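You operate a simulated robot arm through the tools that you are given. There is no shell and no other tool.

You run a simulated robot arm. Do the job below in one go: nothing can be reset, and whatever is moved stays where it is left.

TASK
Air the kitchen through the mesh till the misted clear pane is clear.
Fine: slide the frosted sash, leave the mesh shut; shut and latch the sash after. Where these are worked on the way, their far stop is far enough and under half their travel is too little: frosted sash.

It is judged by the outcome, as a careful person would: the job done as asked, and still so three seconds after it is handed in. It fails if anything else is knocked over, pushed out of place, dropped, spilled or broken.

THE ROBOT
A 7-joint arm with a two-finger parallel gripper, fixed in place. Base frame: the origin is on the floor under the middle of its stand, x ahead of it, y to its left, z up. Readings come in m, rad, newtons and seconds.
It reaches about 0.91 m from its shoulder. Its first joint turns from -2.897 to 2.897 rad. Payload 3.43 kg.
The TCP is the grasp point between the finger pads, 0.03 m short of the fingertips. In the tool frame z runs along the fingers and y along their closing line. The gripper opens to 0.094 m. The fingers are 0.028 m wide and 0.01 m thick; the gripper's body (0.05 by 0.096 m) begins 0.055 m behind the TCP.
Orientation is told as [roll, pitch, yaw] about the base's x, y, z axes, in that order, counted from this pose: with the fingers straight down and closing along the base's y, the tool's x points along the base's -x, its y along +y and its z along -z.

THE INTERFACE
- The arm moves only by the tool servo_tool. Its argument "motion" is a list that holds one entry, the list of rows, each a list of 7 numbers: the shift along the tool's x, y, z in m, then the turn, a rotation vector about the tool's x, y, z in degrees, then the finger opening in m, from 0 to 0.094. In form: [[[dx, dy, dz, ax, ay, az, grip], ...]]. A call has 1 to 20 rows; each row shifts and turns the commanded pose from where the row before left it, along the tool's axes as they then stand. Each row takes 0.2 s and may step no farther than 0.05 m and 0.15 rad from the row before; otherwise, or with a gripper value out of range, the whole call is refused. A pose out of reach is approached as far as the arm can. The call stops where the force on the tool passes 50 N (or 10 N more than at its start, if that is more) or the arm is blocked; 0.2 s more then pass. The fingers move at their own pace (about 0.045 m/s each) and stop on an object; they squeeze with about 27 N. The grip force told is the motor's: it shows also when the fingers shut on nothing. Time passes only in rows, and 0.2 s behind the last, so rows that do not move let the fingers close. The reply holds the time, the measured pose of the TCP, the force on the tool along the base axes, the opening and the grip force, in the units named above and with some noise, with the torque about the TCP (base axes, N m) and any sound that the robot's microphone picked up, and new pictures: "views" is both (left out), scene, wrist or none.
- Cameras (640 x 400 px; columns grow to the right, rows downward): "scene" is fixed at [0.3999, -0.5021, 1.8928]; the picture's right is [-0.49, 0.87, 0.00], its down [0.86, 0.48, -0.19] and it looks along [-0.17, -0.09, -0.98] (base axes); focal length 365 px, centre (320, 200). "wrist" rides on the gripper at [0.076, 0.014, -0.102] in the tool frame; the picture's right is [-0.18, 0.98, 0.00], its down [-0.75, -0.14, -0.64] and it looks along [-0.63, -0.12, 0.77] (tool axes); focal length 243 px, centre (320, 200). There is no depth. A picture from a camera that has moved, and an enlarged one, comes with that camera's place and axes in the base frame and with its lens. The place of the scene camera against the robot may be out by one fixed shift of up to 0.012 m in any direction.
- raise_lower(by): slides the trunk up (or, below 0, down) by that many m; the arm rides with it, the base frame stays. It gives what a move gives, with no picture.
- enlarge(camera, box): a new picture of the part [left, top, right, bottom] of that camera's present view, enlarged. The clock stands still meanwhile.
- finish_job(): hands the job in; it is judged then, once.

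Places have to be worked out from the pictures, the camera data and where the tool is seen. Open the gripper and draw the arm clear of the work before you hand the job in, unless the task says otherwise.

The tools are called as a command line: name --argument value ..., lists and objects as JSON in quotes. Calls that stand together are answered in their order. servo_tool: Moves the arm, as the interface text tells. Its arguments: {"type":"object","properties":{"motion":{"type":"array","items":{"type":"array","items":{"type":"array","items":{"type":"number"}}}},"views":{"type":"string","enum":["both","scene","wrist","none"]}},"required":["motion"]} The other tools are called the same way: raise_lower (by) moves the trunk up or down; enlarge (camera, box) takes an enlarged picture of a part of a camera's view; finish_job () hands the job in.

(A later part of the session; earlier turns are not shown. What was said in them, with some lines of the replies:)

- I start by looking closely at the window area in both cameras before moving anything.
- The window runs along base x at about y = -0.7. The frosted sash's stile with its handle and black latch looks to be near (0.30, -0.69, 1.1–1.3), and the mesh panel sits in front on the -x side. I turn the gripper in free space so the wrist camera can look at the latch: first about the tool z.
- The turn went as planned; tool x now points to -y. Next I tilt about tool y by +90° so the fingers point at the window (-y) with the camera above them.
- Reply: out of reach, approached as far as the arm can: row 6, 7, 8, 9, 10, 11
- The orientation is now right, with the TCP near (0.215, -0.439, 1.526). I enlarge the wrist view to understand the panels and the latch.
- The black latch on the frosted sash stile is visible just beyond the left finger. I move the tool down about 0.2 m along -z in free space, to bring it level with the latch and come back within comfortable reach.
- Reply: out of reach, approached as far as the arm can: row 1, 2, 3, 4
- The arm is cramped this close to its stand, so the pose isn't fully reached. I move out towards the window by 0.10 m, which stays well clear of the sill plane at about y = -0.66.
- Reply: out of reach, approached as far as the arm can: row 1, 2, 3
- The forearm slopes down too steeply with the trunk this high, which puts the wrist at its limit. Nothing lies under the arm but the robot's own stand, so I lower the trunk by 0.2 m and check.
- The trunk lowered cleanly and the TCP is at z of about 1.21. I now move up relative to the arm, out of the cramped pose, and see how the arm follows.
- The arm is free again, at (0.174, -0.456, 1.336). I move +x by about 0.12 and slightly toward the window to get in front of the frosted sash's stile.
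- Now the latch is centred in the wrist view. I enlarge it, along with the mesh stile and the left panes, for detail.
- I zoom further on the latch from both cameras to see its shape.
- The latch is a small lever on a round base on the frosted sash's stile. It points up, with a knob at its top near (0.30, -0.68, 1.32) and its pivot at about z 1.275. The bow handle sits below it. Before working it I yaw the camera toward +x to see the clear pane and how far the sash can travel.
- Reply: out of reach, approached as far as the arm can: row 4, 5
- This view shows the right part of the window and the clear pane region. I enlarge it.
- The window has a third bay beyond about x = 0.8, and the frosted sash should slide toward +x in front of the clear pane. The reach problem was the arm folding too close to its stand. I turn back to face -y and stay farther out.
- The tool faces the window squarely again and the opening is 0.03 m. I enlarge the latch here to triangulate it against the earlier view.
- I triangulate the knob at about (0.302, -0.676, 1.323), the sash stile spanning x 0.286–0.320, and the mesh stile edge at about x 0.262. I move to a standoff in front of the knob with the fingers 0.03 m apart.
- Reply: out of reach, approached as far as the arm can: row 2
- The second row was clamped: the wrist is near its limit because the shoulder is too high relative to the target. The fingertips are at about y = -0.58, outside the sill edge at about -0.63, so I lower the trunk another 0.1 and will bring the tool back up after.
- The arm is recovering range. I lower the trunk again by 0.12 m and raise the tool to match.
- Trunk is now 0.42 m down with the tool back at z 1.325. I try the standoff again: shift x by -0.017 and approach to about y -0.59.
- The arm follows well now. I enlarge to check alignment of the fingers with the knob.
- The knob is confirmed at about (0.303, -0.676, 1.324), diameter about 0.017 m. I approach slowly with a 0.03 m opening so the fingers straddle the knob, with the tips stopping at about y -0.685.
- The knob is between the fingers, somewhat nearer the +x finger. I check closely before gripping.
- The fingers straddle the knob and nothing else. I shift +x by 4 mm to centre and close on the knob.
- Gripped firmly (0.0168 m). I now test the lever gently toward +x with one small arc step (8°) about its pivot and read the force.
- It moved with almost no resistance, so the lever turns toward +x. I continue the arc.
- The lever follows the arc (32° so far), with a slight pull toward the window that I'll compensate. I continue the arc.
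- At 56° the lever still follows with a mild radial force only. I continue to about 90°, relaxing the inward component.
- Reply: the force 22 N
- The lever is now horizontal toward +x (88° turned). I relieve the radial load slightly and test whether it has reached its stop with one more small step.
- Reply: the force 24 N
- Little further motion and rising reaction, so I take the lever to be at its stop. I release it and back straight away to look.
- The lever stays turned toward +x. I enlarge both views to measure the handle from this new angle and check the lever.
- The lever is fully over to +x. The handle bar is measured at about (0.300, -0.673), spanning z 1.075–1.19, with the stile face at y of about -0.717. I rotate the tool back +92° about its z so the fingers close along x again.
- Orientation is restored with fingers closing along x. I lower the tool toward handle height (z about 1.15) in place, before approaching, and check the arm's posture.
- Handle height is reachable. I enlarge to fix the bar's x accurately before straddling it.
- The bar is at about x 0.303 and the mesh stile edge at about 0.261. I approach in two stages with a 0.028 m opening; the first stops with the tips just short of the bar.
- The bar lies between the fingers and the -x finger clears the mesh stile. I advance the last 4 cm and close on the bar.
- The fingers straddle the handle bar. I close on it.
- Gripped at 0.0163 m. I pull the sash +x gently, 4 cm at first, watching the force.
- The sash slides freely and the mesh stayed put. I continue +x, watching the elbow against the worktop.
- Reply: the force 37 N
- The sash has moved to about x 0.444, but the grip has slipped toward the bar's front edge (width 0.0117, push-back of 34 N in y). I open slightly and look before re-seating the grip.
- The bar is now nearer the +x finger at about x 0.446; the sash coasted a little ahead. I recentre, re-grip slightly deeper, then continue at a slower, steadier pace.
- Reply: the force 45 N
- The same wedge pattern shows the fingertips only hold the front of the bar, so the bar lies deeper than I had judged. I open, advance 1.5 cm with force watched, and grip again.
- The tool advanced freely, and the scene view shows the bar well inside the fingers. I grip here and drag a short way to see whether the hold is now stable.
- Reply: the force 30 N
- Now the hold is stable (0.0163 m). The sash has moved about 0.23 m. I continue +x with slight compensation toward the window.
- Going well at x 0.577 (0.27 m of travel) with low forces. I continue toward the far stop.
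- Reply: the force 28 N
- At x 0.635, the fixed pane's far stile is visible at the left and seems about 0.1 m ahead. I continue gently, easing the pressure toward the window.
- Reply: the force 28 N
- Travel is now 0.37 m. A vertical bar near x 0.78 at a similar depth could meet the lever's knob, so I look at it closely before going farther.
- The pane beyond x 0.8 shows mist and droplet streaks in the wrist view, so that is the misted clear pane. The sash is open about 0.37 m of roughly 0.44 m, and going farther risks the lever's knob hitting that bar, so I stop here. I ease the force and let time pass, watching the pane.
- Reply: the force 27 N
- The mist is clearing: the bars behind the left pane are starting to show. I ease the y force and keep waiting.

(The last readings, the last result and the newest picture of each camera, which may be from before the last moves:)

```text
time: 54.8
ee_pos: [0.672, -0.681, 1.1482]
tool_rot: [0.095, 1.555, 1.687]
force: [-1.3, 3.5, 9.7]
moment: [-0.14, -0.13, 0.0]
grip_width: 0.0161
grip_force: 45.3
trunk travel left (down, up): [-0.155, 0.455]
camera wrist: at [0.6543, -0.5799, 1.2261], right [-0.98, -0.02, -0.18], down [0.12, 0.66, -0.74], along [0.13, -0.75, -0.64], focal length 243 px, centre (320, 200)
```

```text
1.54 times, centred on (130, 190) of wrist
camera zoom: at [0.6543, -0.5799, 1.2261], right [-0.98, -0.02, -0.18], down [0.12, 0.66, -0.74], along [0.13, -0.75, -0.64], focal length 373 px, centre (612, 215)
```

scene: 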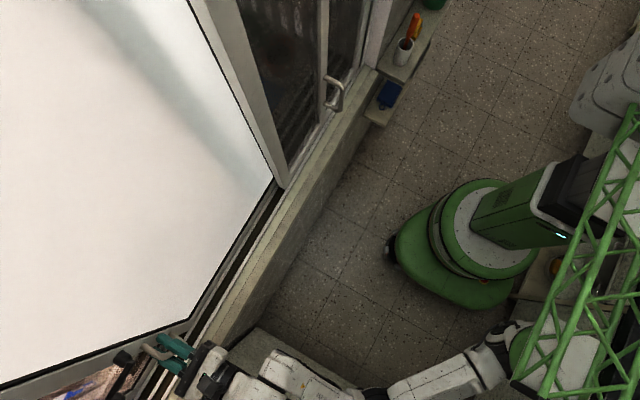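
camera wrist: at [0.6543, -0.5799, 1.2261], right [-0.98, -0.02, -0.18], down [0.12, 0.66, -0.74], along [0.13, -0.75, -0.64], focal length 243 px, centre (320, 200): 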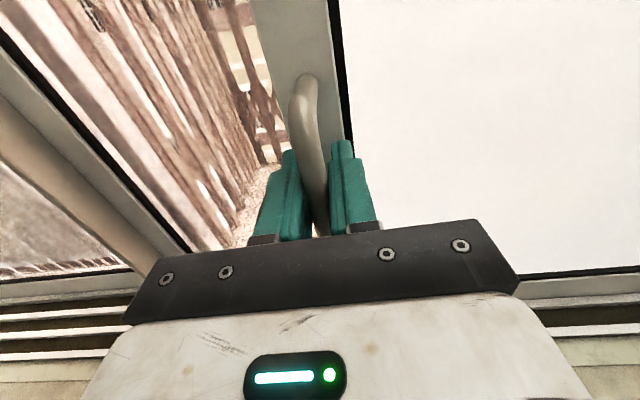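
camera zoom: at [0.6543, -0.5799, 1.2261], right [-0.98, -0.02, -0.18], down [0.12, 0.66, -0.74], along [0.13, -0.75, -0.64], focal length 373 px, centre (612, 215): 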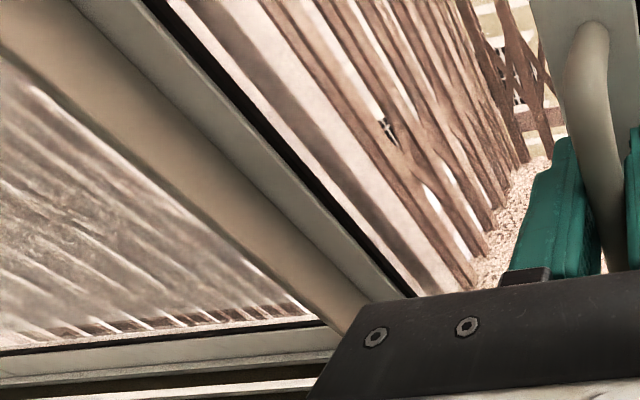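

The bars behind the pane keep getting clearer, but haze remains. I keep holding and let more time pass.

servo_tool --motion '[[[0, 0, 0, 0, 0, 0, 0.005], [0, 0, 0, 0, 0, 0, 0.005], [0, 0, 0, 0, 0, 0, 0.005], [0, 0, 0, 0, 0, 0, 0.005], [0, 0, 0, 0, 0, 0, 0.005], [0, 0, 0, 0, 0, 0, 0.005], [0, 0, 0, 0, 0, 0, 0.005], [0, 0, 0, 0, 0, 0, 0.005], [0, 0, 0, 0, 0, 0, 0.005], [0, 0, 0, 0, 0, 0, 0.005], [0, 0, 0, 0, 0, 0, 0.005], [0, 0, 0, 0, 0, 0, 0.005], [0, 0, 0, 0, 0, 0, 0.005], [0, 0, 0, 0, 0, 0, 0.005], [0, 0, 0, 0, 0, 0, 0.005], [0, 0, 0, 0, 0, 0, 0.005], [0, 0, 0, 0, 0, 0, 0.005], [0, 0, 0, 0, 0, 0, 0.005], [0, 0, 0, 0, 0, 0, 0.005], [0, 0, 0, 0, 0, 0, 0.005]]]' --views "none"

servo_tool --motion '[[[0, 0, 0, 0, 0, 0, 0.005], [0, 0, 0, 0, 0, 0, 0.005], [0, 0, 0, 0, 0, 0, 0.005], [0, 0, 0, 0, 0, 0, 0.005], [0, 0, 0, 0, 0, 0, 0.005], [0, 0, 0, 0, 0, 0, 0.005], [0, 0, 0, 0, 0, 0, 0.005], [0, 0, 0, 0, 0, 0, 0.005], [0, 0, 0, 0, 0, 0, 0.005], [0, 0, 0, 0, 0, 0, 0.005], [0, 0, 0, 0, 0, 0, 0.005], [0, 0, 0, 0, 0, 0, 0.005], [0, 0, 0, 0, 0, 0, 0.005], [0, 0, 0, 0, 0, 0, 0.005], [0, 0, 0, 0, 0, 0, 0.005], [0, 0, 0, 0, 0, 0, 0.005], [0, 0, 0, 0, 0, 0, 0.005], [0, 0, 0, 0, 0, 0, 0.005], [0, 0, 0, 0, 0, 0, 0.005], [0, 0, 0, 0, 0, 0, 0.005]]]' --views "wrist"

enlarge --camera "wrist" --box '[0, 60, 260, 320]'

```text
time: 59.0
ee_pos: [0.6709, -0.6804, 1.1484]
tool_rot: [0.093, 1.556, 1.688]
force: [-1.8, 0.1, 13.0]
moment: [0.05, -0.13, 0.04]
grip_width: 0.0164
grip_force: 45.2
trunk travel left (down, up): [-0.155, 0.455]
```

```text
time: 63.2
ee_pos: [0.671, -0.6796, 1.1474]
tool_rot: [0.096, 1.556, 1.689]
force: [-1.1, -1.1, 11.9]
moment: [0.11, -0.14, 0.02]
grip_width: 0.0163
grip_force: 44.6
trunk travel left (down, up): [-0.155, 0.455]
camera wrist: at [0.6545, -0.5799, 1.226], right [-0.98, -0.02, -0.18], down [0.12, 0.66, -0.74], along [0.14, -0.75, -0.64], focal length 243 px, centre (320, 200)
```

wrist: 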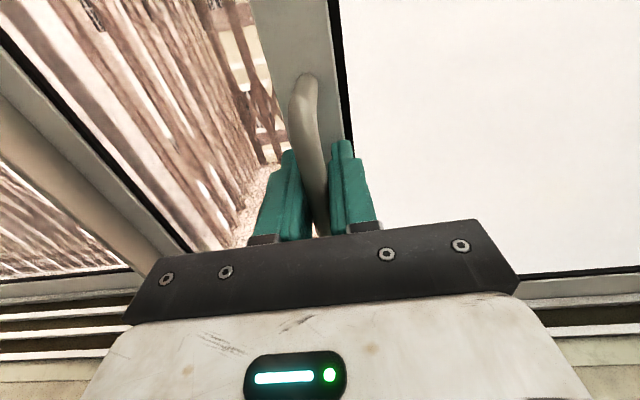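

```text
1.54 times, centred on (130, 190) of wrist
camera zoom: at [0.6545, -0.5799, 1.226], right [-0.98, -0.02, -0.18], down [0.12, 0.66, -0.74], along [0.14, -0.75, -0.64], focal length 373 px, centre (612, 215)
```

zoom: 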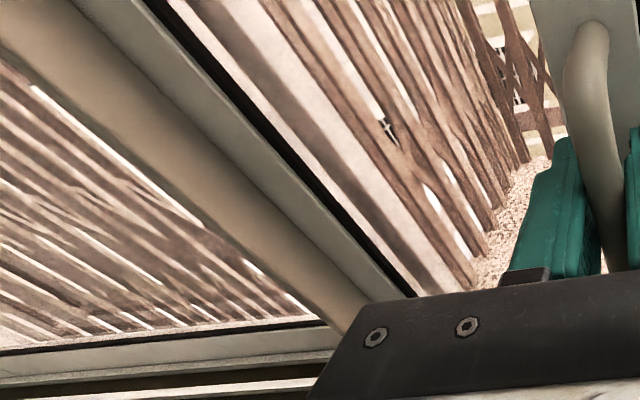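

Much clearer now. I keep waiting until the pane stops changing.

servo_tool --motion '[[[0, 0, 0, 0, 0, 0, 0.005], [0, 0, 0, 0, 0, 0, 0.005], [0, 0, 0, 0, 0, 0, 0.005], [0, 0, 0, 0, 0, 0, 0.005], [0, 0, 0, 0, 0, 0, 0.005], [0, 0, 0, 0, 0, 0, 0.005], [0, 0, 0, 0, 0, 0, 0.005], [0, 0, 0, 0, 0, 0, 0.005], [0, 0, 0, 0, 0, 0, 0.005], [0, 0, 0, 0, 0, 0, 0.005], [0, 0, 0, 0, 0, 0, 0.005], [0, 0, 0, 0, 0, 0, 0.005], [0, 0, 0, 0, 0, 0, 0.005], [0, 0, 0, 0, 0, 0, 0.005], [0, 0, 0, 0, 0, 0, 0.005], [0, 0, 0, 0, 0, 0, 0.005], [0, 0, 0, 0, 0, 0, 0.005], [0, 0, 0, 0, 0, 0, 0.005], [0, 0, 0, 0, 0, 0, 0.005], [0, 0, 0, 0, 0, 0, 0.005]]]' --views "none"

servo_tool --motion '[[[0, 0, 0, 0, 0, 0, 0.005], [0, 0, 0, 0, 0, 0, 0.005], [0, 0, 0, 0, 0, 0, 0.005], [0, 0, 0, 0, 0, 0, 0.005], [0, 0, 0, 0, 0, 0, 0.005], [0, 0, 0, 0, 0, 0, 0.005], [0, 0, 0, 0, 0, 0, 0.005], [0, 0, 0, 0, 0, 0, 0.005], [0, 0, 0, 0, 0, 0, 0.005], [0, 0, 0, 0, 0, 0, 0.005], [0, 0, 0, 0, 0, 0, 0.005], [0, 0, 0, 0, 0, 0, 0.005], [0, 0, 0, 0, 0, 0, 0.005], [0, 0, 0, 0, 0, 0, 0.005], [0, 0, 0, 0, 0, 0, 0.005], [0, 0, 0, 0, 0, 0, 0.005], [0, 0, 0, 0, 0, 0, 0.005], [0, 0, 0, 0, 0, 0, 0.005], [0, 0, 0, 0, 0, 0, 0.005], [0, 0, 0, 0, 0, 0, 0.005]]]' --views "wrist"

enlarge --camera "wrist" --box '[0, 60, 260, 320]'

```text
time: 67.4
ee_pos: [0.6717, -0.6814, 1.1479]
tool_rot: [0.101, 1.555, 1.695]
force: [-0.8, 0.6, 12.6]
moment: [0.11, -0.15, -0.02]
grip_width: 0.0163
grip_force: 45.1
trunk travel left (down, up): [-0.155, 0.455]
```

```text
time: 71.6
ee_pos: [0.6708, -0.6808, 1.1475]
tool_rot: [0.101, 1.555, 1.695]
force: [-1.1, 0.2, 11.0]
moment: [0.08, -0.15, -0.02]
grip_width: 0.0159
grip_force: 44.9
trunk travel left (down, up): [-0.155, 0.455]
camera wrist: at [0.6546, -0.5799, 1.2259], right [-0.98, -0.02, -0.18], down [0.12, 0.66, -0.74], along [0.14, -0.75, -0.64], focal length 243 px, centre (320, 200)
```

wrist: 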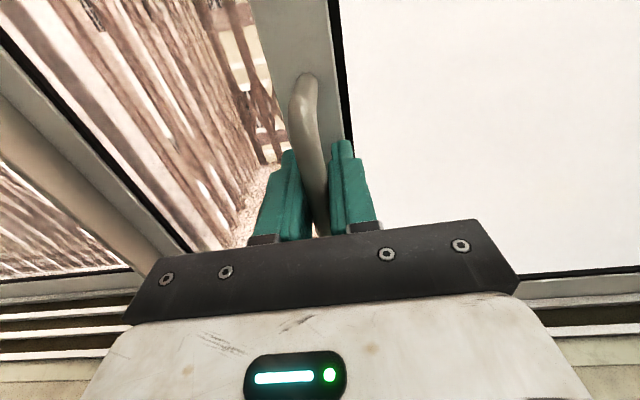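

```text
1.54 times, centred on (130, 190) of wrist
camera zoom: at [0.6546, -0.5799, 1.2259], right [-0.98, -0.02, -0.18], down [0.12, 0.66, -0.74], along [0.14, -0.75, -0.64], focal length 373 px, centre (612, 215)
```

zoom: 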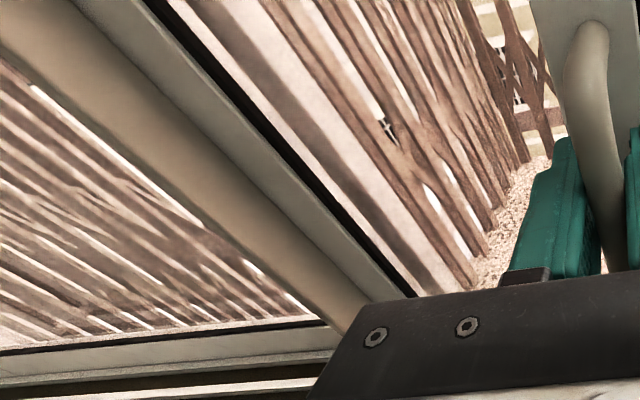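

The pane has not changed between t = 63 and t = 72, and the bars behind it show crisply, so it is clear. Now I slide the sash back toward -x smoothly.

servo_tool --motion '[[[0, 0.008, -0.0002, 0, 0, 0, 0.005], [0, 0.014, -0.0004, 0, 0, 0, 0.005], [0, 0.014, -0.0004, 0, 0, 0, 0.005], [0, 0.014, -0.0004, 0, 0, 0, 0.005], [0, 0.014, -0.0004, 0, 0, 0, 0.005], [0, 0.014, -0.0004, 0, 0, 0, 0.005], [0, 0.008, -0.0002, 0, 0, 0, 0.005], [0, 0, 0, 0, 0, 0, 0.005]]]' --views "both"

```text
time: 73.4
ee_pos: [0.5873, -0.6821, 1.1485]
tool_rot: [0.183, 1.552, 1.78]
force: [5.2, 26.0, -13.5]
moment: [-0.01, -0.31, -0.02]
grip_width: 0.0168
grip_force: 44.9
trunk travel left (down, up): [-0.155, 0.455]
camera wrist: at [0.5711, -0.5806, 1.2264], right [-0.98, -0.02, -0.18], down [0.12, 0.66, -0.74], along [0.14, -0.75, -0.65], focal length 243 px, centre (320, 200)
```

scene: 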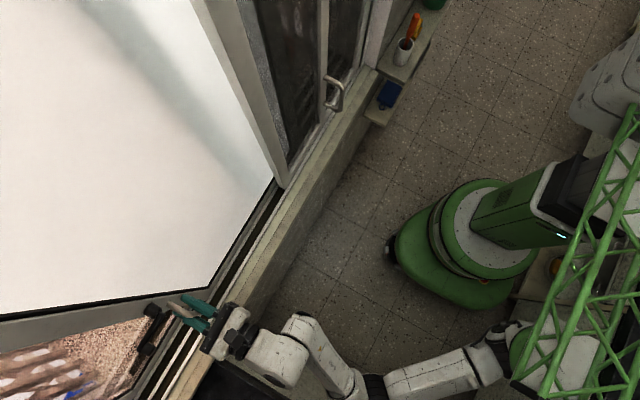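
wrist: 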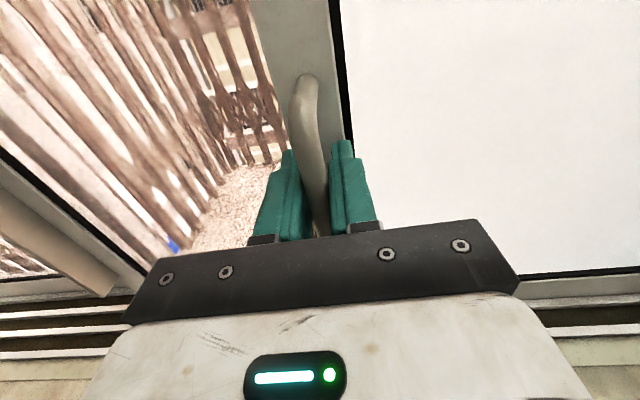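

The sash is moving back (x 0.587). I ease off the window-ward pressure by 1.5 mm and continue closing.

servo_tool --motion '[[[0, 0.006, -0.0015, 0, 0, 0, 0.005], [0, 0.014, -0.0005, 0, 0, 0, 0.005], [0, 0.014, -0.0005, 0, 0, 0, 0.005], [0, 0.014, -0.0005, 0, 0, 0, 0.005], [0, 0.014, -0.0004, 0, 0, 0, 0.005], [0, 0.014, -0.0004, 0, 0, 0, 0.005], [0, 0.008, -0.0002, 0, 0, 0, 0.005], [0, 0, 0, 0, 0, 0, 0.005]]]' --views "none"

servo_tool --motion '[[[0, 0.006, 0, 0, 0, 0, 0.005], [0, 0.014, -0.0003, 0, 0, 0, 0.005], [0, 0.014, -0.0003, 0, 0, 0, 0.005], [0, 0.014, -0.0003, 0, 0, 0, 0.005], [0, 0.014, -0.0003, 0, 0, 0, 0.005], [0, 0.008, -0.0002, 0, 0, 0, 0.005], [0, 0, 0, 0, 0, 0, 0.005]]]' --views "both"

```text
time: 75.2
ee_pos: [0.504, -0.6805, 1.1491]
tool_rot: [0.123, 1.556, 1.717]
force: [3.4, -16.0, 5.4]
moment: [-0.03, -0.11, -0.03]
grip_width: 0.0164
grip_force: 44.8
trunk travel left (down, up): [-0.155, 0.455]
```

```text
time: 76.8
ee_pos: [0.4308, -0.6811, 1.1482]
tool_rot: [0.128, 1.553, 1.719]
force: [1.4, -4.2, -1.8]
moment: [1.32, -0.1, -0.03]
grip_width: 0.0161
grip_force: 44.8
trunk travel left (down, up): [-0.155, 0.455]
camera wrist: at [0.4143, -0.579, 1.2259], right [-0.98, -0.02, -0.18], down [0.12, 0.66, -0.74], along [0.13, -0.75, -0.64], focal length 243 px, centre (320, 200)
```

scene: 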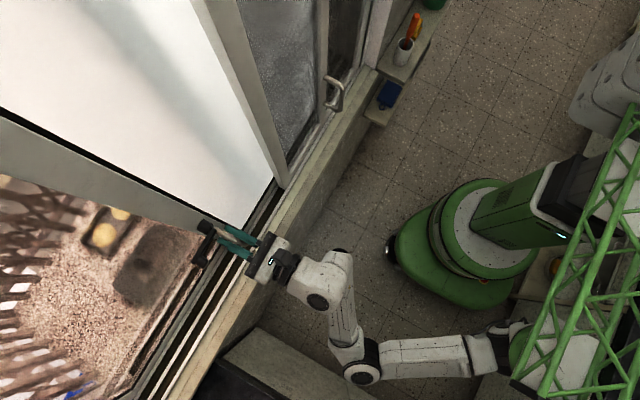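
wrist: 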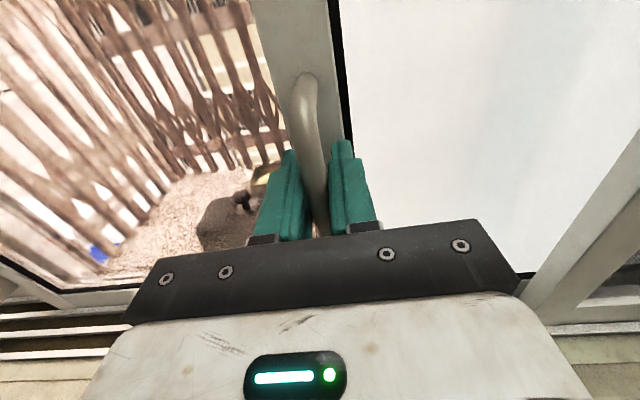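

At x 0.431 with low forces; the fingers will clear the mesh stile while closed on the bar. I continue another 0.10 m.

servo_tool --motion '[[[0, 0.006, 0, 0, 0, 0, 0.005], [0, 0.014, -0.0003, 0, 0, 0, 0.005], [0, 0.014, -0.0003, 0, 0, 0, 0.005], [0, 0.014, -0.0003, 0, 0, 0, 0.005], [0, 0.014, -0.0003, 0, 0, 0, 0.005], [0, 0.014, -0.0003, 0, 0, 0, 0.005], [0, 0.014, -0.0003, 0, 0, 0, 0.005], [0, 0.008, -0.0002, 0, 0, 0, 0.005], [0, 0, 0, 0, 0, 0, 0.005]]]' --views "both"

```text
time: 78.8
ee_pos: [0.333, -0.6799, 1.1481]
tool_rot: [0.125, 1.554, 1.716]
force: [3.3, 2.0, -8.2]
moment: [0.74, -0.19, 0.0]
grip_width: 0.0165
grip_force: 45.4
trunk travel left (down, up): [-0.155, 0.455]
camera wrist: at [0.3158, -0.5791, 1.2259], right [-0.98, -0.02, -0.18], down [0.12, 0.66, -0.74], along [0.13, -0.75, -0.64], focal length 243 px, centre (320, 200)
```

scene: 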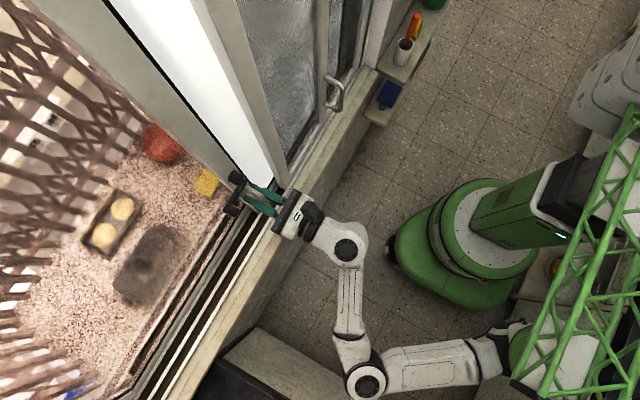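
wrist: 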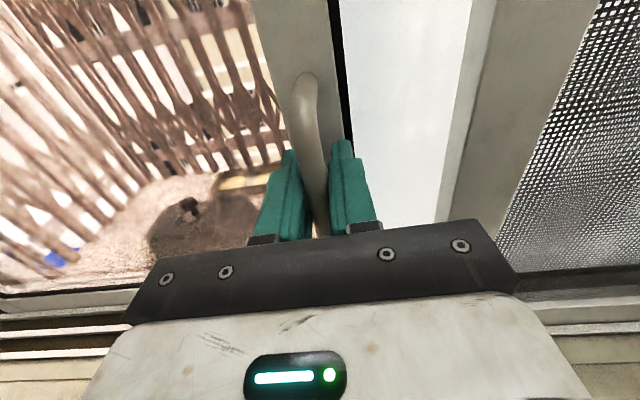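

About 3 cm remain to the closed position (x of about 0.303). I close slowly and press lightly into the stop.

servo_tool --motion '[[[0, 0.006, 0, 0, 0, 0, 0.005], [0, 0.008, -0.0002, 0, 0, 0, 0.005], [0, 0.008, -0.0002, 0, 0, 0, 0.005], [0, 0.006, 0, 0, 0, 0, 0.005], [0, 0.003, 0, 0, 0, 0, 0.005], [0, 0, 0, 0, 0, 0, 0.005]]]' --views "both"

```text
time: 80.2
ee_pos: [0.303, -0.6793, 1.1482]
tool_rot: [0.101, 1.555, 1.693]
force: [3.7, 7.6, -9.0]
moment: [-1.32, -0.18, -0.07]
grip_width: 0.0166
grip_force: 44.8
trunk travel left (down, up): [-0.155, 0.455]
camera wrist: at [0.2861, -0.579, 1.2258], right [-0.98, -0.02, -0.18], down [0.13, 0.66, -0.74], along [0.13, -0.75, -0.64], focal length 243 px, centre (320, 200)
```

scene: 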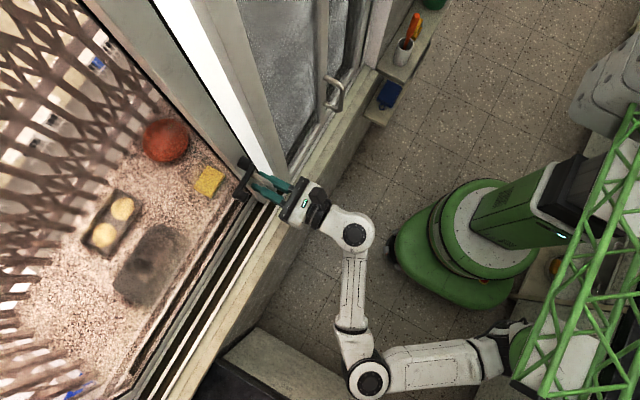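
wrist: 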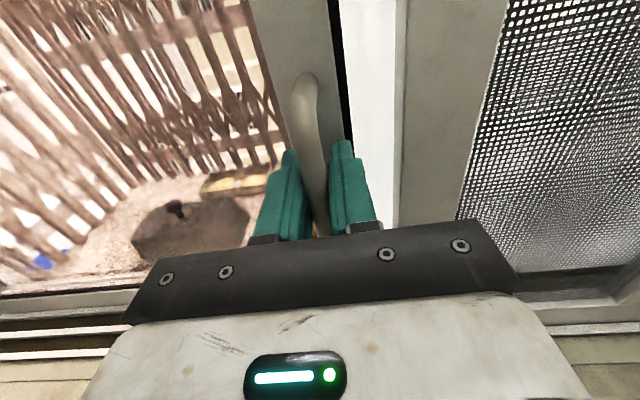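

Back at x 0.303. I press a few millimetres more toward -x to feel for the closed stop.

servo_tool --motion '[[[0, 0.003, 0, 0, 0, 0, 0.005], [0, 0.002, 0, 0, 0, 0, 0.005], [0, 0, 0, 0, 0, 0, 0.005]]]' --views "none"

```text
time: 81.0
ee_pos: [0.3024, -0.6802, 1.1477]
tool_rot: [0.17, 1.552, 1.767]
force: [17.1, 15.0, -11.0]
moment: [-0.46, -0.33, -0.11]
grip_width: 0.0163
grip_force: 44.6
trunk travel left (down, up): [-0.155, 0.455]
```

The stop is felt (17 N at x 0.302), so the sash is shut. I release the bar and back straight out.

servo_tool --motion '[[[0, -0.003, 0, 0, 0, 0, 0.03], [0, -0.001, 0, 0, 0, 0, 0.03], [0, 0, -0.03, 0, 0, 0, 0.03], [0, 0, -0.04, 0, 0, 0, 0.03], [0, 0, -0.03, 0, 0, 0, 0.03], [0, 0, 0, 0, 0, 0, 0.03]]]' --views "both"

```text
time: 82.4
ee_pos: [0.3009, -0.5796, 1.1503]
tool_rot: [0.107, 1.554, 1.702]
force: [-0.4, -0.4, 0.3]
moment: [0.01, -0.03, -0.01]
grip_width: 0.0299
grip_force: 0.0
trunk travel left (down, up): [-0.155, 0.455]
camera wrist: at [0.2834, -0.4783, 1.2275], right [-0.98, -0.02, -0.18], down [0.12, 0.66, -0.74], along [0.14, -0.75, -0.64], focal length 243 px, centre (320, 200)
```

scene: 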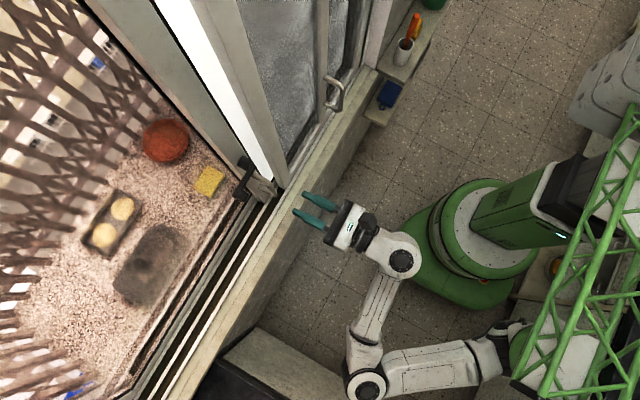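
wrist: 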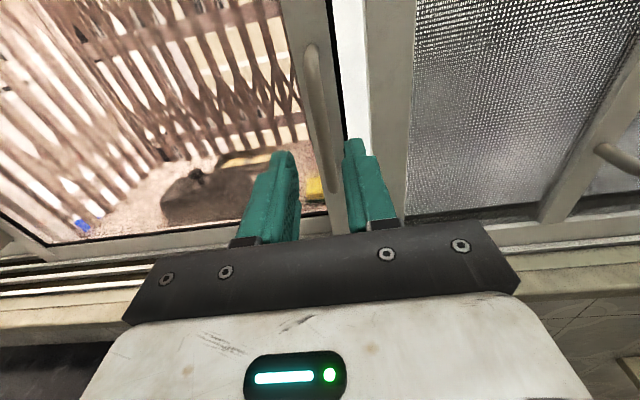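

The sash is shut and the mesh unchanged. Now for the latch: I rise to the lever's knob (about x 0.353, z 1.275), staying back at y -0.57, and turn the tool -92° about its z as it was when I released the knob.

servo_tool --motion '[[[0.03, -0.01, -0.01, 0, 0, 0, 0.036], [0.032, -0.014, 0, 0, 0, 0, 0.036], [0.032, -0.014, 0, 0, 0, 0, 0.036], [0.031, -0.014, 0, 0, 0, 0, 0.036], [0, 0, 0, 0, 0, -8, 0.036], [0, 0, 0, 0, 0, -8, 0.036], [0, 0, 0, 0, 0, -8, 0.036], [0, 0, 0, 0, 0, -8, 0.036], [0, 0, 0, 0, 0, -8, 0.036], [0, 0, 0, 0, 0, -8, 0.036], [0, 0, 0, 0, 0, -8, 0.036], [0, 0, 0, 0, 0, -8, 0.036], [0, 0, 0, 0, 0, -8, 0.036], [0, 0, 0, 0, 0, -8, 0.036], [0, 0, 0, 0, 0, -8, 0.036], [0, 0, 0, 0, 0, -2, 0.036], [0, 0, 0, 0, 0, 0, 0.036]]]' --views "both"

```text
time: 86.0
ee_pos: [0.3518, -0.5723, 1.2755]
tool_rot: [1.552, -0.003, -3.117]
force: [0.3, -0.2, 0.0]
moment: [-0.02, -0.01, 0.01]
grip_width: 0.0362
grip_force: 0.0
trunk travel left (down, up): [-0.155, 0.455]
camera wrist: at [0.4254, -0.4674, 1.291], right [-0.18, -0.02, 0.98], down [-0.77, 0.63, -0.13], along [-0.61, -0.78, -0.13], focal length 243 px, centre (320, 200)
```

scene: 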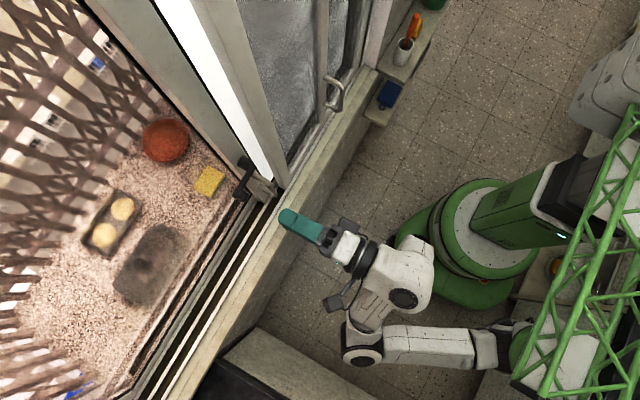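
wrist: 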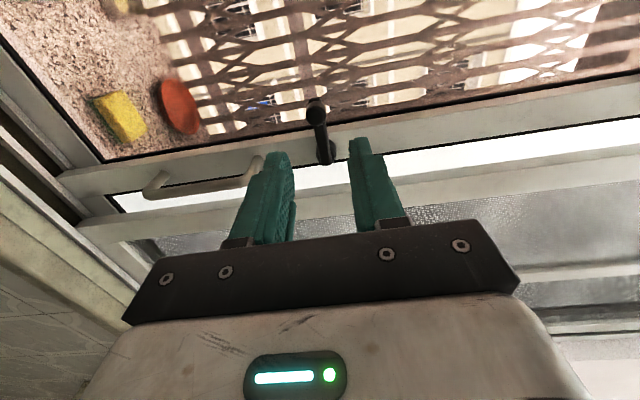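

The view matches the pose at which I released the knob. I approach 8 cm straight in with the fingers above and below the knob.

servo_tool --motion '[[[0, 0, 0.02, 0, 0, 0, 0.034], [0, 0, 0.02, 0, 0, 0, 0.034], [0, 0, 0.02, 0, 0, 0, 0.034], [0, 0, 0.02, 0, 0, 0, 0.034], [0, 0, 0, 0, 0, 0, 0.034]]]' --views "wrist"

enlarge --camera "wrist" --box '[220, 100, 420, 260]'

```text
time: 87.2
ee_pos: [0.3546, -0.6519, 1.2735]
tool_rot: [1.556, -0.002, -3.118]
force: [-0.6, -0.1, -0.4]
moment: [0.0, 0.02, -0.02]
grip_width: 0.0341
grip_force: 0.1
trunk travel left (down, up): [-0.155, 0.455]
camera wrist: at [0.4271, -0.5483, 1.2898], right [-0.18, -0.02, 0.98], down [-0.77, 0.63, -0.13], along [-0.61, -0.78, -0.13], focal length 243 px, centre (320, 200)
```

wrist: 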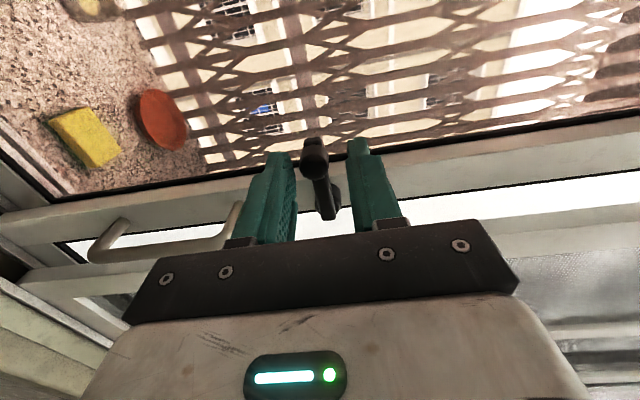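

```text
2.50 times, centred on (320, 180) of wrist
camera zoom: at [0.4271, -0.5483, 1.2898], right [-0.18, -0.02, 0.98], down [-0.77, 0.63, -0.13], along [-0.61, -0.78, -0.13], focal length 606 px, centre (320, 250)
```

zoom: 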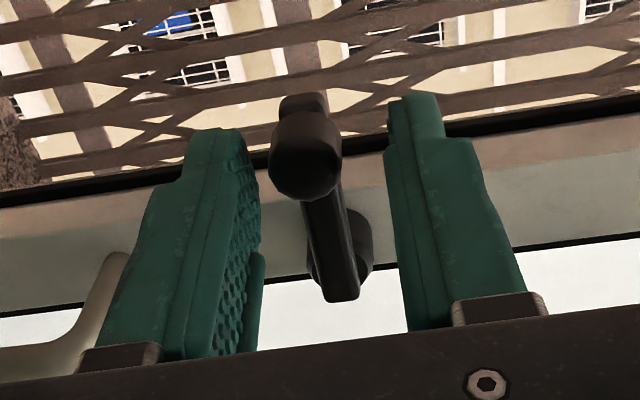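

The knob sits between the fingers. I grip it and begin the return arc upward, watching the force.

servo_tool --motion '[[[0, 0, 0, 0, 0, 0, 0.01], [0, 0, 0, 0, 0, 0, 0.01], [0, 0, 0, 0, 0, 0, 0.01]]]' --views "none"

servo_tool --motion '[[[-0.0003, 0.0069, 0, 0, 0, 8, 0.01], [-0.0005, 0.0069, 0, 0, 0, 8, 0.01], [-0.0005, 0.0069, 0, 0, 0, 8, 0.01], [0, 0, 0, 0, 0, 0, 0.01]]]' --views "wrist"

```text
time: 88.0
ee_pos: [0.3547, -0.6519, 1.2719]
tool_rot: [1.554, -0.001, -3.117]
force: [0.0, -1.5, -1.1]
moment: [0.02, -0.03, 0.09]
grip_width: 0.0172
grip_force: 44.9
trunk travel left (down, up): [-0.155, 0.455]
```

```text
time: 89.0
ee_pos: [0.3483, -0.6518, 1.2951]
tool_rot: [1.553, 0.419, -3.127]
force: [-5.1, 2.4, -5.6]
moment: [-0.07, -0.13, 0.34]
grip_width: 0.0168
grip_force: 45.1
trunk travel left (down, up): [-0.155, 0.455]
camera wrist: at [0.4095, -0.549, 1.3404], right [-0.57, -0.03, 0.82], down [-0.65, 0.64, -0.42], along [-0.51, -0.77, -0.38], focal length 243 px, centre (320, 200)
```

wrist: 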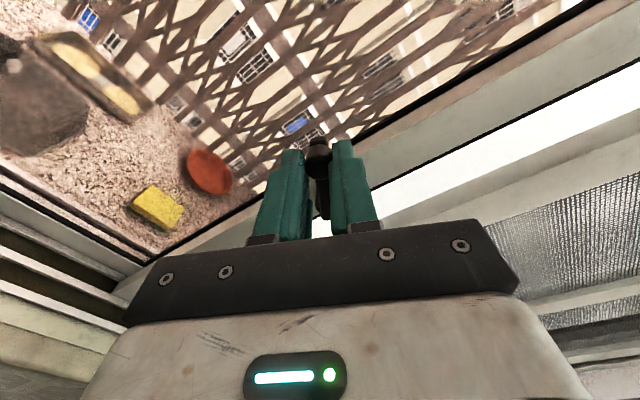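

The lever follows (24° done) with small forces. I continue the arc.

servo_tool --motion '[[[-0.0005, 0.0067, 0, 0, 0, 8, 0.01], [-0.0005, 0.0067, 0, 0, 0, 8, 0.01], [-0.0005, 0.0067, 0, 0, 0, 8, 0.01], [-0.0005, 0.0067, 0, 0, 0, 8, 0.01], [0, 0, 0, 0, 0, 0, 0.01]]]' --views "wrist"

```text
time: 90.2
ee_pos: [0.3304, -0.6529, 1.3154]
tool_rot: [1.546, 0.977, 3.139]
force: [-5.7, 9.6, -6.2]
moment: [-0.24, 0.06, 0.01]
grip_width: 0.017
grip_force: 45.1
trunk travel left (down, up): [-0.155, 0.455]
camera wrist: at [0.3593, -0.5502, 1.3882], right [-0.92, -0.03, 0.4], down [-0.32, 0.65, -0.69], along [-0.24, -0.76, -0.6], focal length 243 px, centre (320, 200)
```

wrist: 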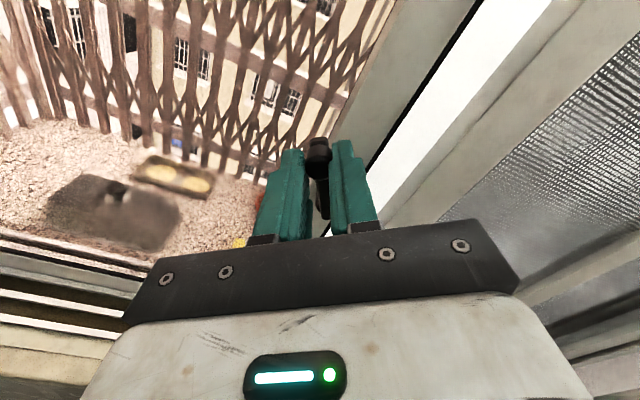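

56° done. I finish the arc toward vertical.

servo_tool --motion '[[[-0.0005, 0.0068, -0.0004, 0, 0, 8, 0.01], [-0.0005, 0.0068, -0.0003, 0, 0, 8, 0.01], [-0.0005, 0.0068, -0.0003, 0, 0, 8, 0.01], [0, 0, 0, 0, 0, 0, 0.01]]]' --views "none"

servo_tool --motion '[[[-0.0005, 0.0068, 0, 0, 0, 8, 0.01], [0, 0.001, 0, 0, 0, 1, 0.01], [0, 0, 0, 0, 0, 0, 0.01]]]' --views "both"

```text
time: 91.2
ee_pos: [0.3135, -0.6513, 1.3229]
tool_rot: [1.465, 1.394, 3.061]
force: [-3.0, 8.9, -12.7]
moment: [0.54, 0.07, -0.17]
grip_width: 0.0166
grip_force: 44.9
trunk travel left (down, up): [-0.155, 0.455]
```

```text
time: 92.0
ee_pos: [0.3063, -0.6515, 1.3225]
tool_rot: [0.818, 1.546, 2.414]
force: [-2.4, 5.9, -12.7]
moment: [0.16, 0.04, -0.1]
grip_width: 0.0169
grip_force: 45.1
trunk travel left (down, up): [-0.155, 0.455]
camera wrist: at [0.2907, -0.5515, 1.4014], right [-0.99, -0.02, -0.17], down [0.11, 0.66, -0.74], along [0.12, -0.75, -0.65], focal length 243 px, centre (320, 200)
```

scene: 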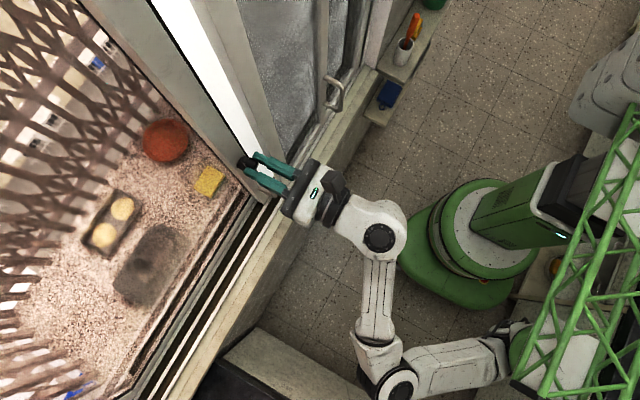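
wrist: 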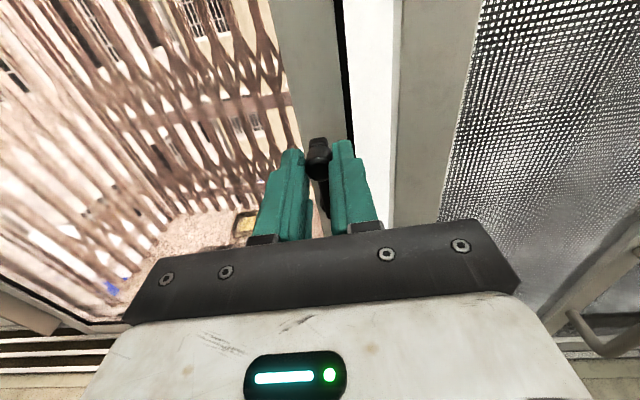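

The knob is at x 0.306, where it was at 0.302 when latched at first. I push the remaining 4 mm and slightly beyond to feel the stop.

servo_tool --motion '[[[0.0005, 0.004, 0, 0, 0, 2, 0.01], [0, 0.002, 0, 0, 0, 0, 0.01], [0, 0, 0, 0, 0, 0, 0.01]]]' --views "none"

```text
time: 92.8
ee_pos: [0.3014, -0.6529, 1.3224]
tool_rot: [-0.68, 1.548, 0.914]
force: [8.4, 13.4, -18.1]
moment: [1.17, -0.05, 0.3]
grip_width: 0.017
grip_force: 45.4
trunk travel left (down, up): [-0.155, 0.455]
```

Now x 0.3014 with reaction building (8 N). One more 2 mm press to confirm the stop.

servo_tool --motion '[[[0.001, 0.002, -0.001, 0, 0, 0, 0.01], [0, 0, 0, 0, 0, 0, 0.01]]]' --views "none"

```text
time: 93.4
ee_pos: [0.3014, -0.6526, 1.3232]
tool_rot: [-0.621, 1.547, 0.976]
force: [16.3, 4.2, -20.6]
moment: [0.02, -0.05, 0.48]
grip_width: 0.0169
grip_force: 45.2
trunk travel left (down, up): [-0.155, 0.455]
```

The lever is against its upper stop, as at the start. I release the knob and back straight away.

servo_tool --motion '[[[0, -0.002, 0, 0, 0, 0, 0.03], [0, -0.001, 0, 0, 0, 0, 0.03], [0, 0, -0.02, 0, 0, 0, 0.03], [0, 0, -0.03, 0, 0, 0, 0.03], [0, 0, -0.03, 0, 0, 0, 0.03], [0, 0, 0, 0, 0, 0, 0.03]]]' --views "both"

enlarge --camera "scene" --box '[220, 130, 320, 220]'

enlarge --camera "wrist" --box '[220, 50, 420, 250]'

```text
time: 94.8
ee_pos: [0.2984, -0.5732, 1.3261]
tool_rot: [-0.778, 1.547, 0.815]
force: [-0.4, -0.4, -0.5]
moment: [0.0, -0.01, -0.03]
grip_width: 0.0299
grip_force: 0.0
trunk travel left (down, up): [-0.155, 0.455]
camera wrist: at [0.2805, -0.4713, 1.4041], right [-0.98, -0.02, -0.2], down [0.14, 0.66, -0.74], along [0.15, -0.75, -0.64], focal length 243 px, centre (320, 200)
```

scene: 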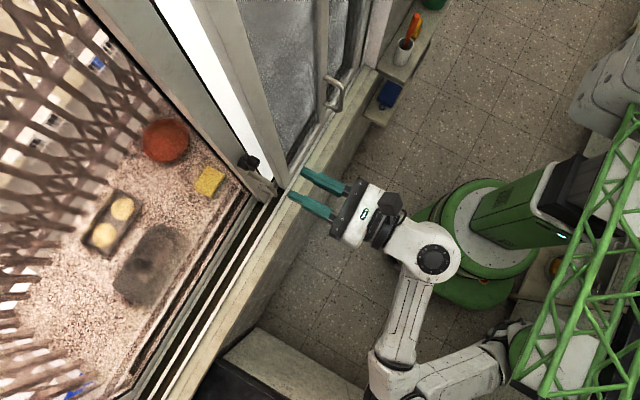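
wrist: 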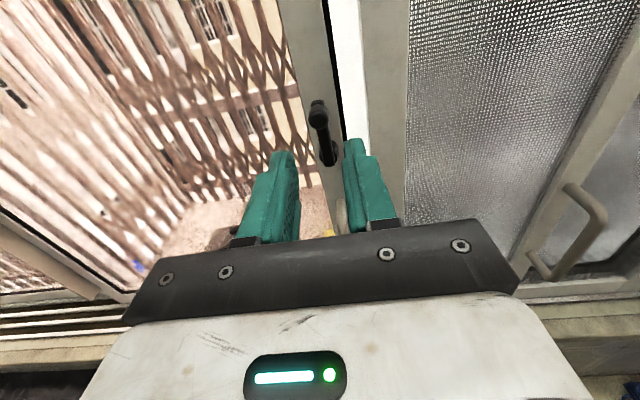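

```text
4.44 times, centred on (270, 175) of scene
camera zoom: at [0.3999, -0.5021, 1.8928], right [-0.49, 0.87, 0.0], down [0.86, 0.48, -0.19], along [-0.17, -0.09, -0.98], focal length 1622 px, centre (542, 311)
```

zoom: 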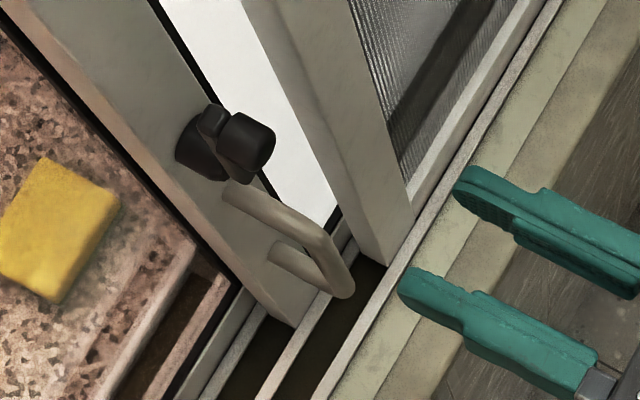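

```text
2.00 times, centred on (320, 150) of wrist
camera zoom: at [0.2805, -0.4713, 1.4041], right [-0.98, -0.02, -0.2], down [0.14, 0.66, -0.74], along [0.15, -0.75, -0.64], focal length 485 px, centre (320, 300)
```

zoom: 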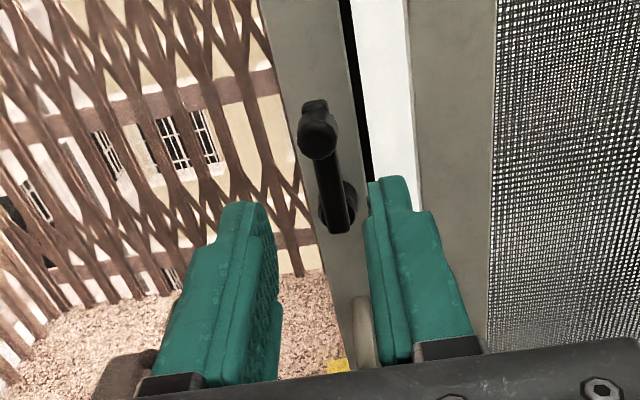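

Lever and handle are pixel-for-pixel where they began, so the sash is shut and latched. I check that the pane is still clear.

enlarge --camera "wrist" --box '[0, 180, 180, 320]'

enlarge --camera "scene" --box '[200, 0, 440, 160]'

```text
2.86 times, centred on (90, 250) of wrist
camera zoom: at [0.2805, -0.4713, 1.4041], right [-0.98, -0.02, -0.2], down [0.14, 0.66, -0.74], along [0.15, -0.75, -0.64], focal length 693 px, centre (977, 57)
```

zoom: 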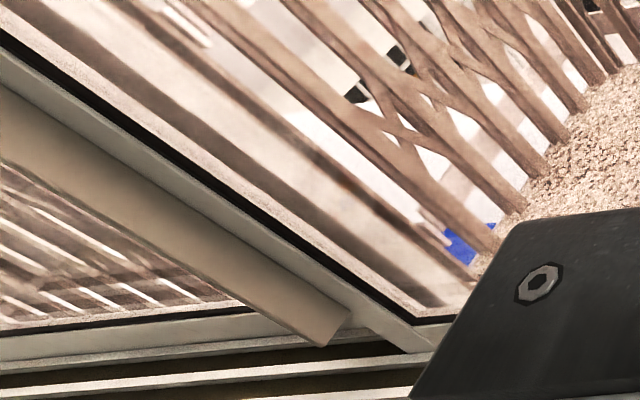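

```text
2.50 times, centred on (320, 80) of scene
camera zoom: at [0.3999, -0.5021, 1.8928], right [-0.49, 0.87, 0.0], down [0.86, 0.48, -0.19], along [-0.17, -0.09, -0.98], focal length 913 px, centre (320, 500)
```

zoom: 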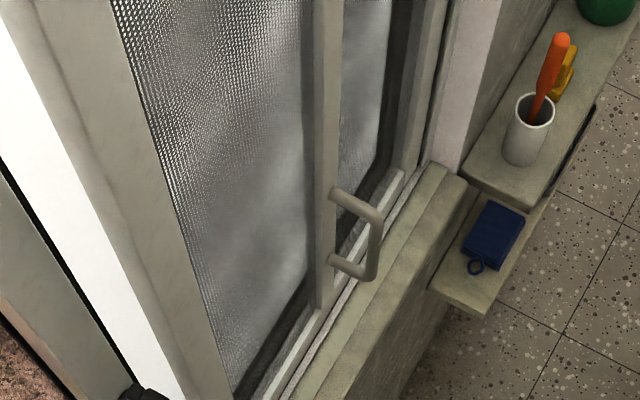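

The bars show through the third pane, and the mesh is unmoved. I back farther off, opening the gripper, and yaw toward +x for one full look at that pane.

servo_tool --motion '[[[0, 0, -0.03, 0, 0, 0, 0.06], [0, -0.02, -0.02, 0, 0, 0, 0.094], [0, -0.02, 0, 8, 0, 0, 0.094], [0, 0, 0, 8, 0, 0, 0.094], [0, 0, 0, 8, 0, 0, 0.094], [0, 0, 0, 8, 0, 0, 0.094], [0, 0, 0, 8, 0, 0, 0.094], [0, 0, 0, 0, 0, 0, 0.094]]]' --views "both"

enlarge --camera "wrist" --box '[60, 0, 360, 240]'

```text
time: 96.6
ee_pos: [0.3425, -0.5242, 1.3196]
tool_rot: [-0.813, 1.542, 1.482]
force: [-0.3, -0.8, 0.2]
moment: [-0.01, 0.01, -0.03]
grip_width: 0.0941
grip_force: 0.1
trunk travel left (down, up): [-0.155, 0.455]
camera wrist: at [0.2635, -0.4596, 1.3985], right [-0.74, -0.65, -0.2], down [-0.32, 0.6, -0.74], along [0.6, -0.48, -0.64], focal length 243 px, centre (320, 200)
```

scene: 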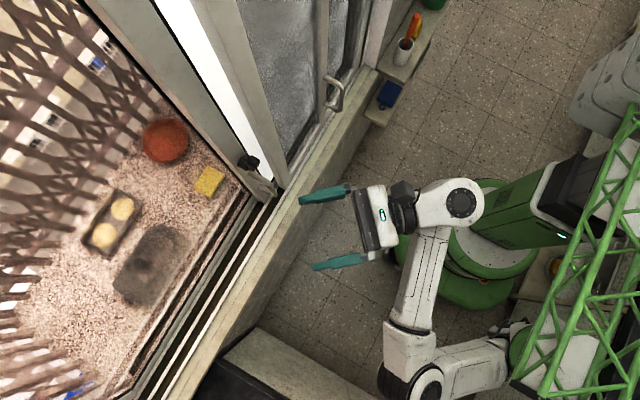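
wrist: 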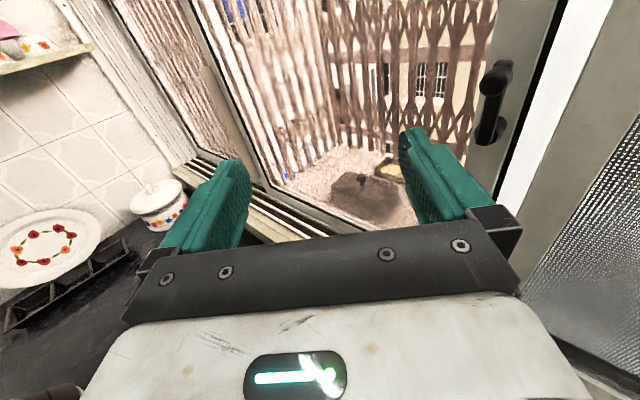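

```text
1.67 times, centred on (210, 120) of wrist
camera zoom: at [0.2635, -0.4596, 1.3985], right [-0.74, -0.65, -0.2], down [-0.32, 0.6, -0.74], along [0.6, -0.48, -0.64], focal length 404 px, centre (503, 333)
```

zoom: 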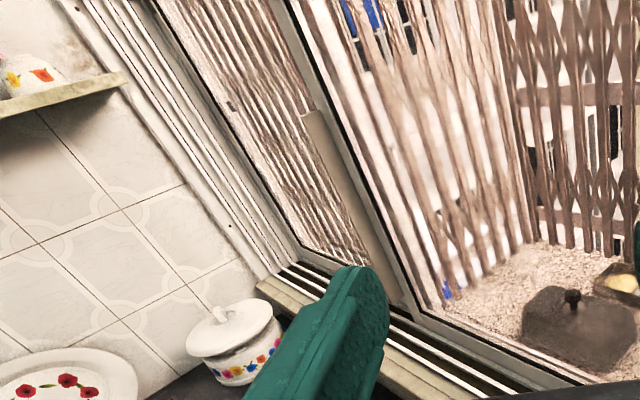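

Earlier this pane was an even grey; now the bars show through its whole height, so it is clear. The sash is shut, the latch is up and the mesh is shut. I draw the arm back a little farther before handing in.

servo_tool --motion '[[[0, 0, -0.03, 0, 0, 0, 0.094], [0, 0, -0.03, 0, 0, 0, 0.094], [0, 0, 0, 0, 0, 0, 0.094]]]' --views "scene"

```text
time: 97.4
ee_pos: [0.335, -0.5258, 1.3265]
tool_rot: [-0.896, 1.541, 1.395]
force: [0.1, -0.1, -0.7]
moment: [0.01, -0.03, -0.01]
grip_width: 0.094
grip_force: 0.0
out of reach, approached as far as the arm can: row 1, 2
trunk travel left (down, up): [-0.155, 0.455]
```

scene: 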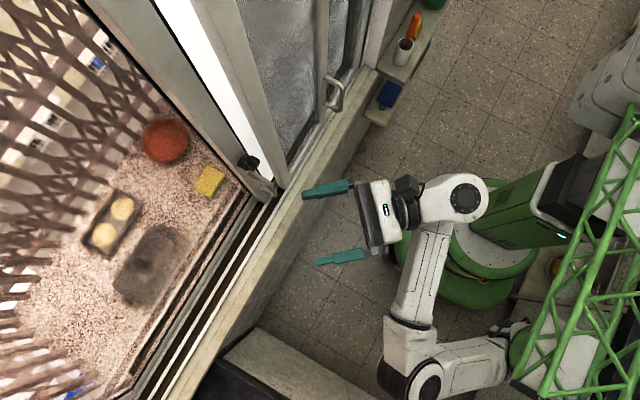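

The arm is folded back as far as it goes here, with the gripper open, nothing touched, and over 10 cm from the sash. The sash is shut and latched, the mesh shut and the pane clear, so I hand in the job.

finish_job

```text
The job is handed in.
```

The kitchen is aired: the misted clear pane is clear, and the frosted sash is shut and latched again. The mesh stayed shut throughout.

- **Airing:** I unlatched the frosted sash and slid it open about 0.37 m, which I judge to be roughly 80% of its travel. I stopped there because its latch lever was close to a vertical bar on the next frame.
- **Pane:** It showed no change between about 63 s and 72 s. A full look after closing showed the bars outside crisply over its whole height.
- **Closing:** I slid the sash back until I felt its stop, then turned the lever up to its own stop. Both are where they were at the start.
- **Surroundings:** Nothing else was moved or knocked in any picture. The gripper is open and clear of the window. The arm could not fold back further in its last position, so it stands about 13 cm away.
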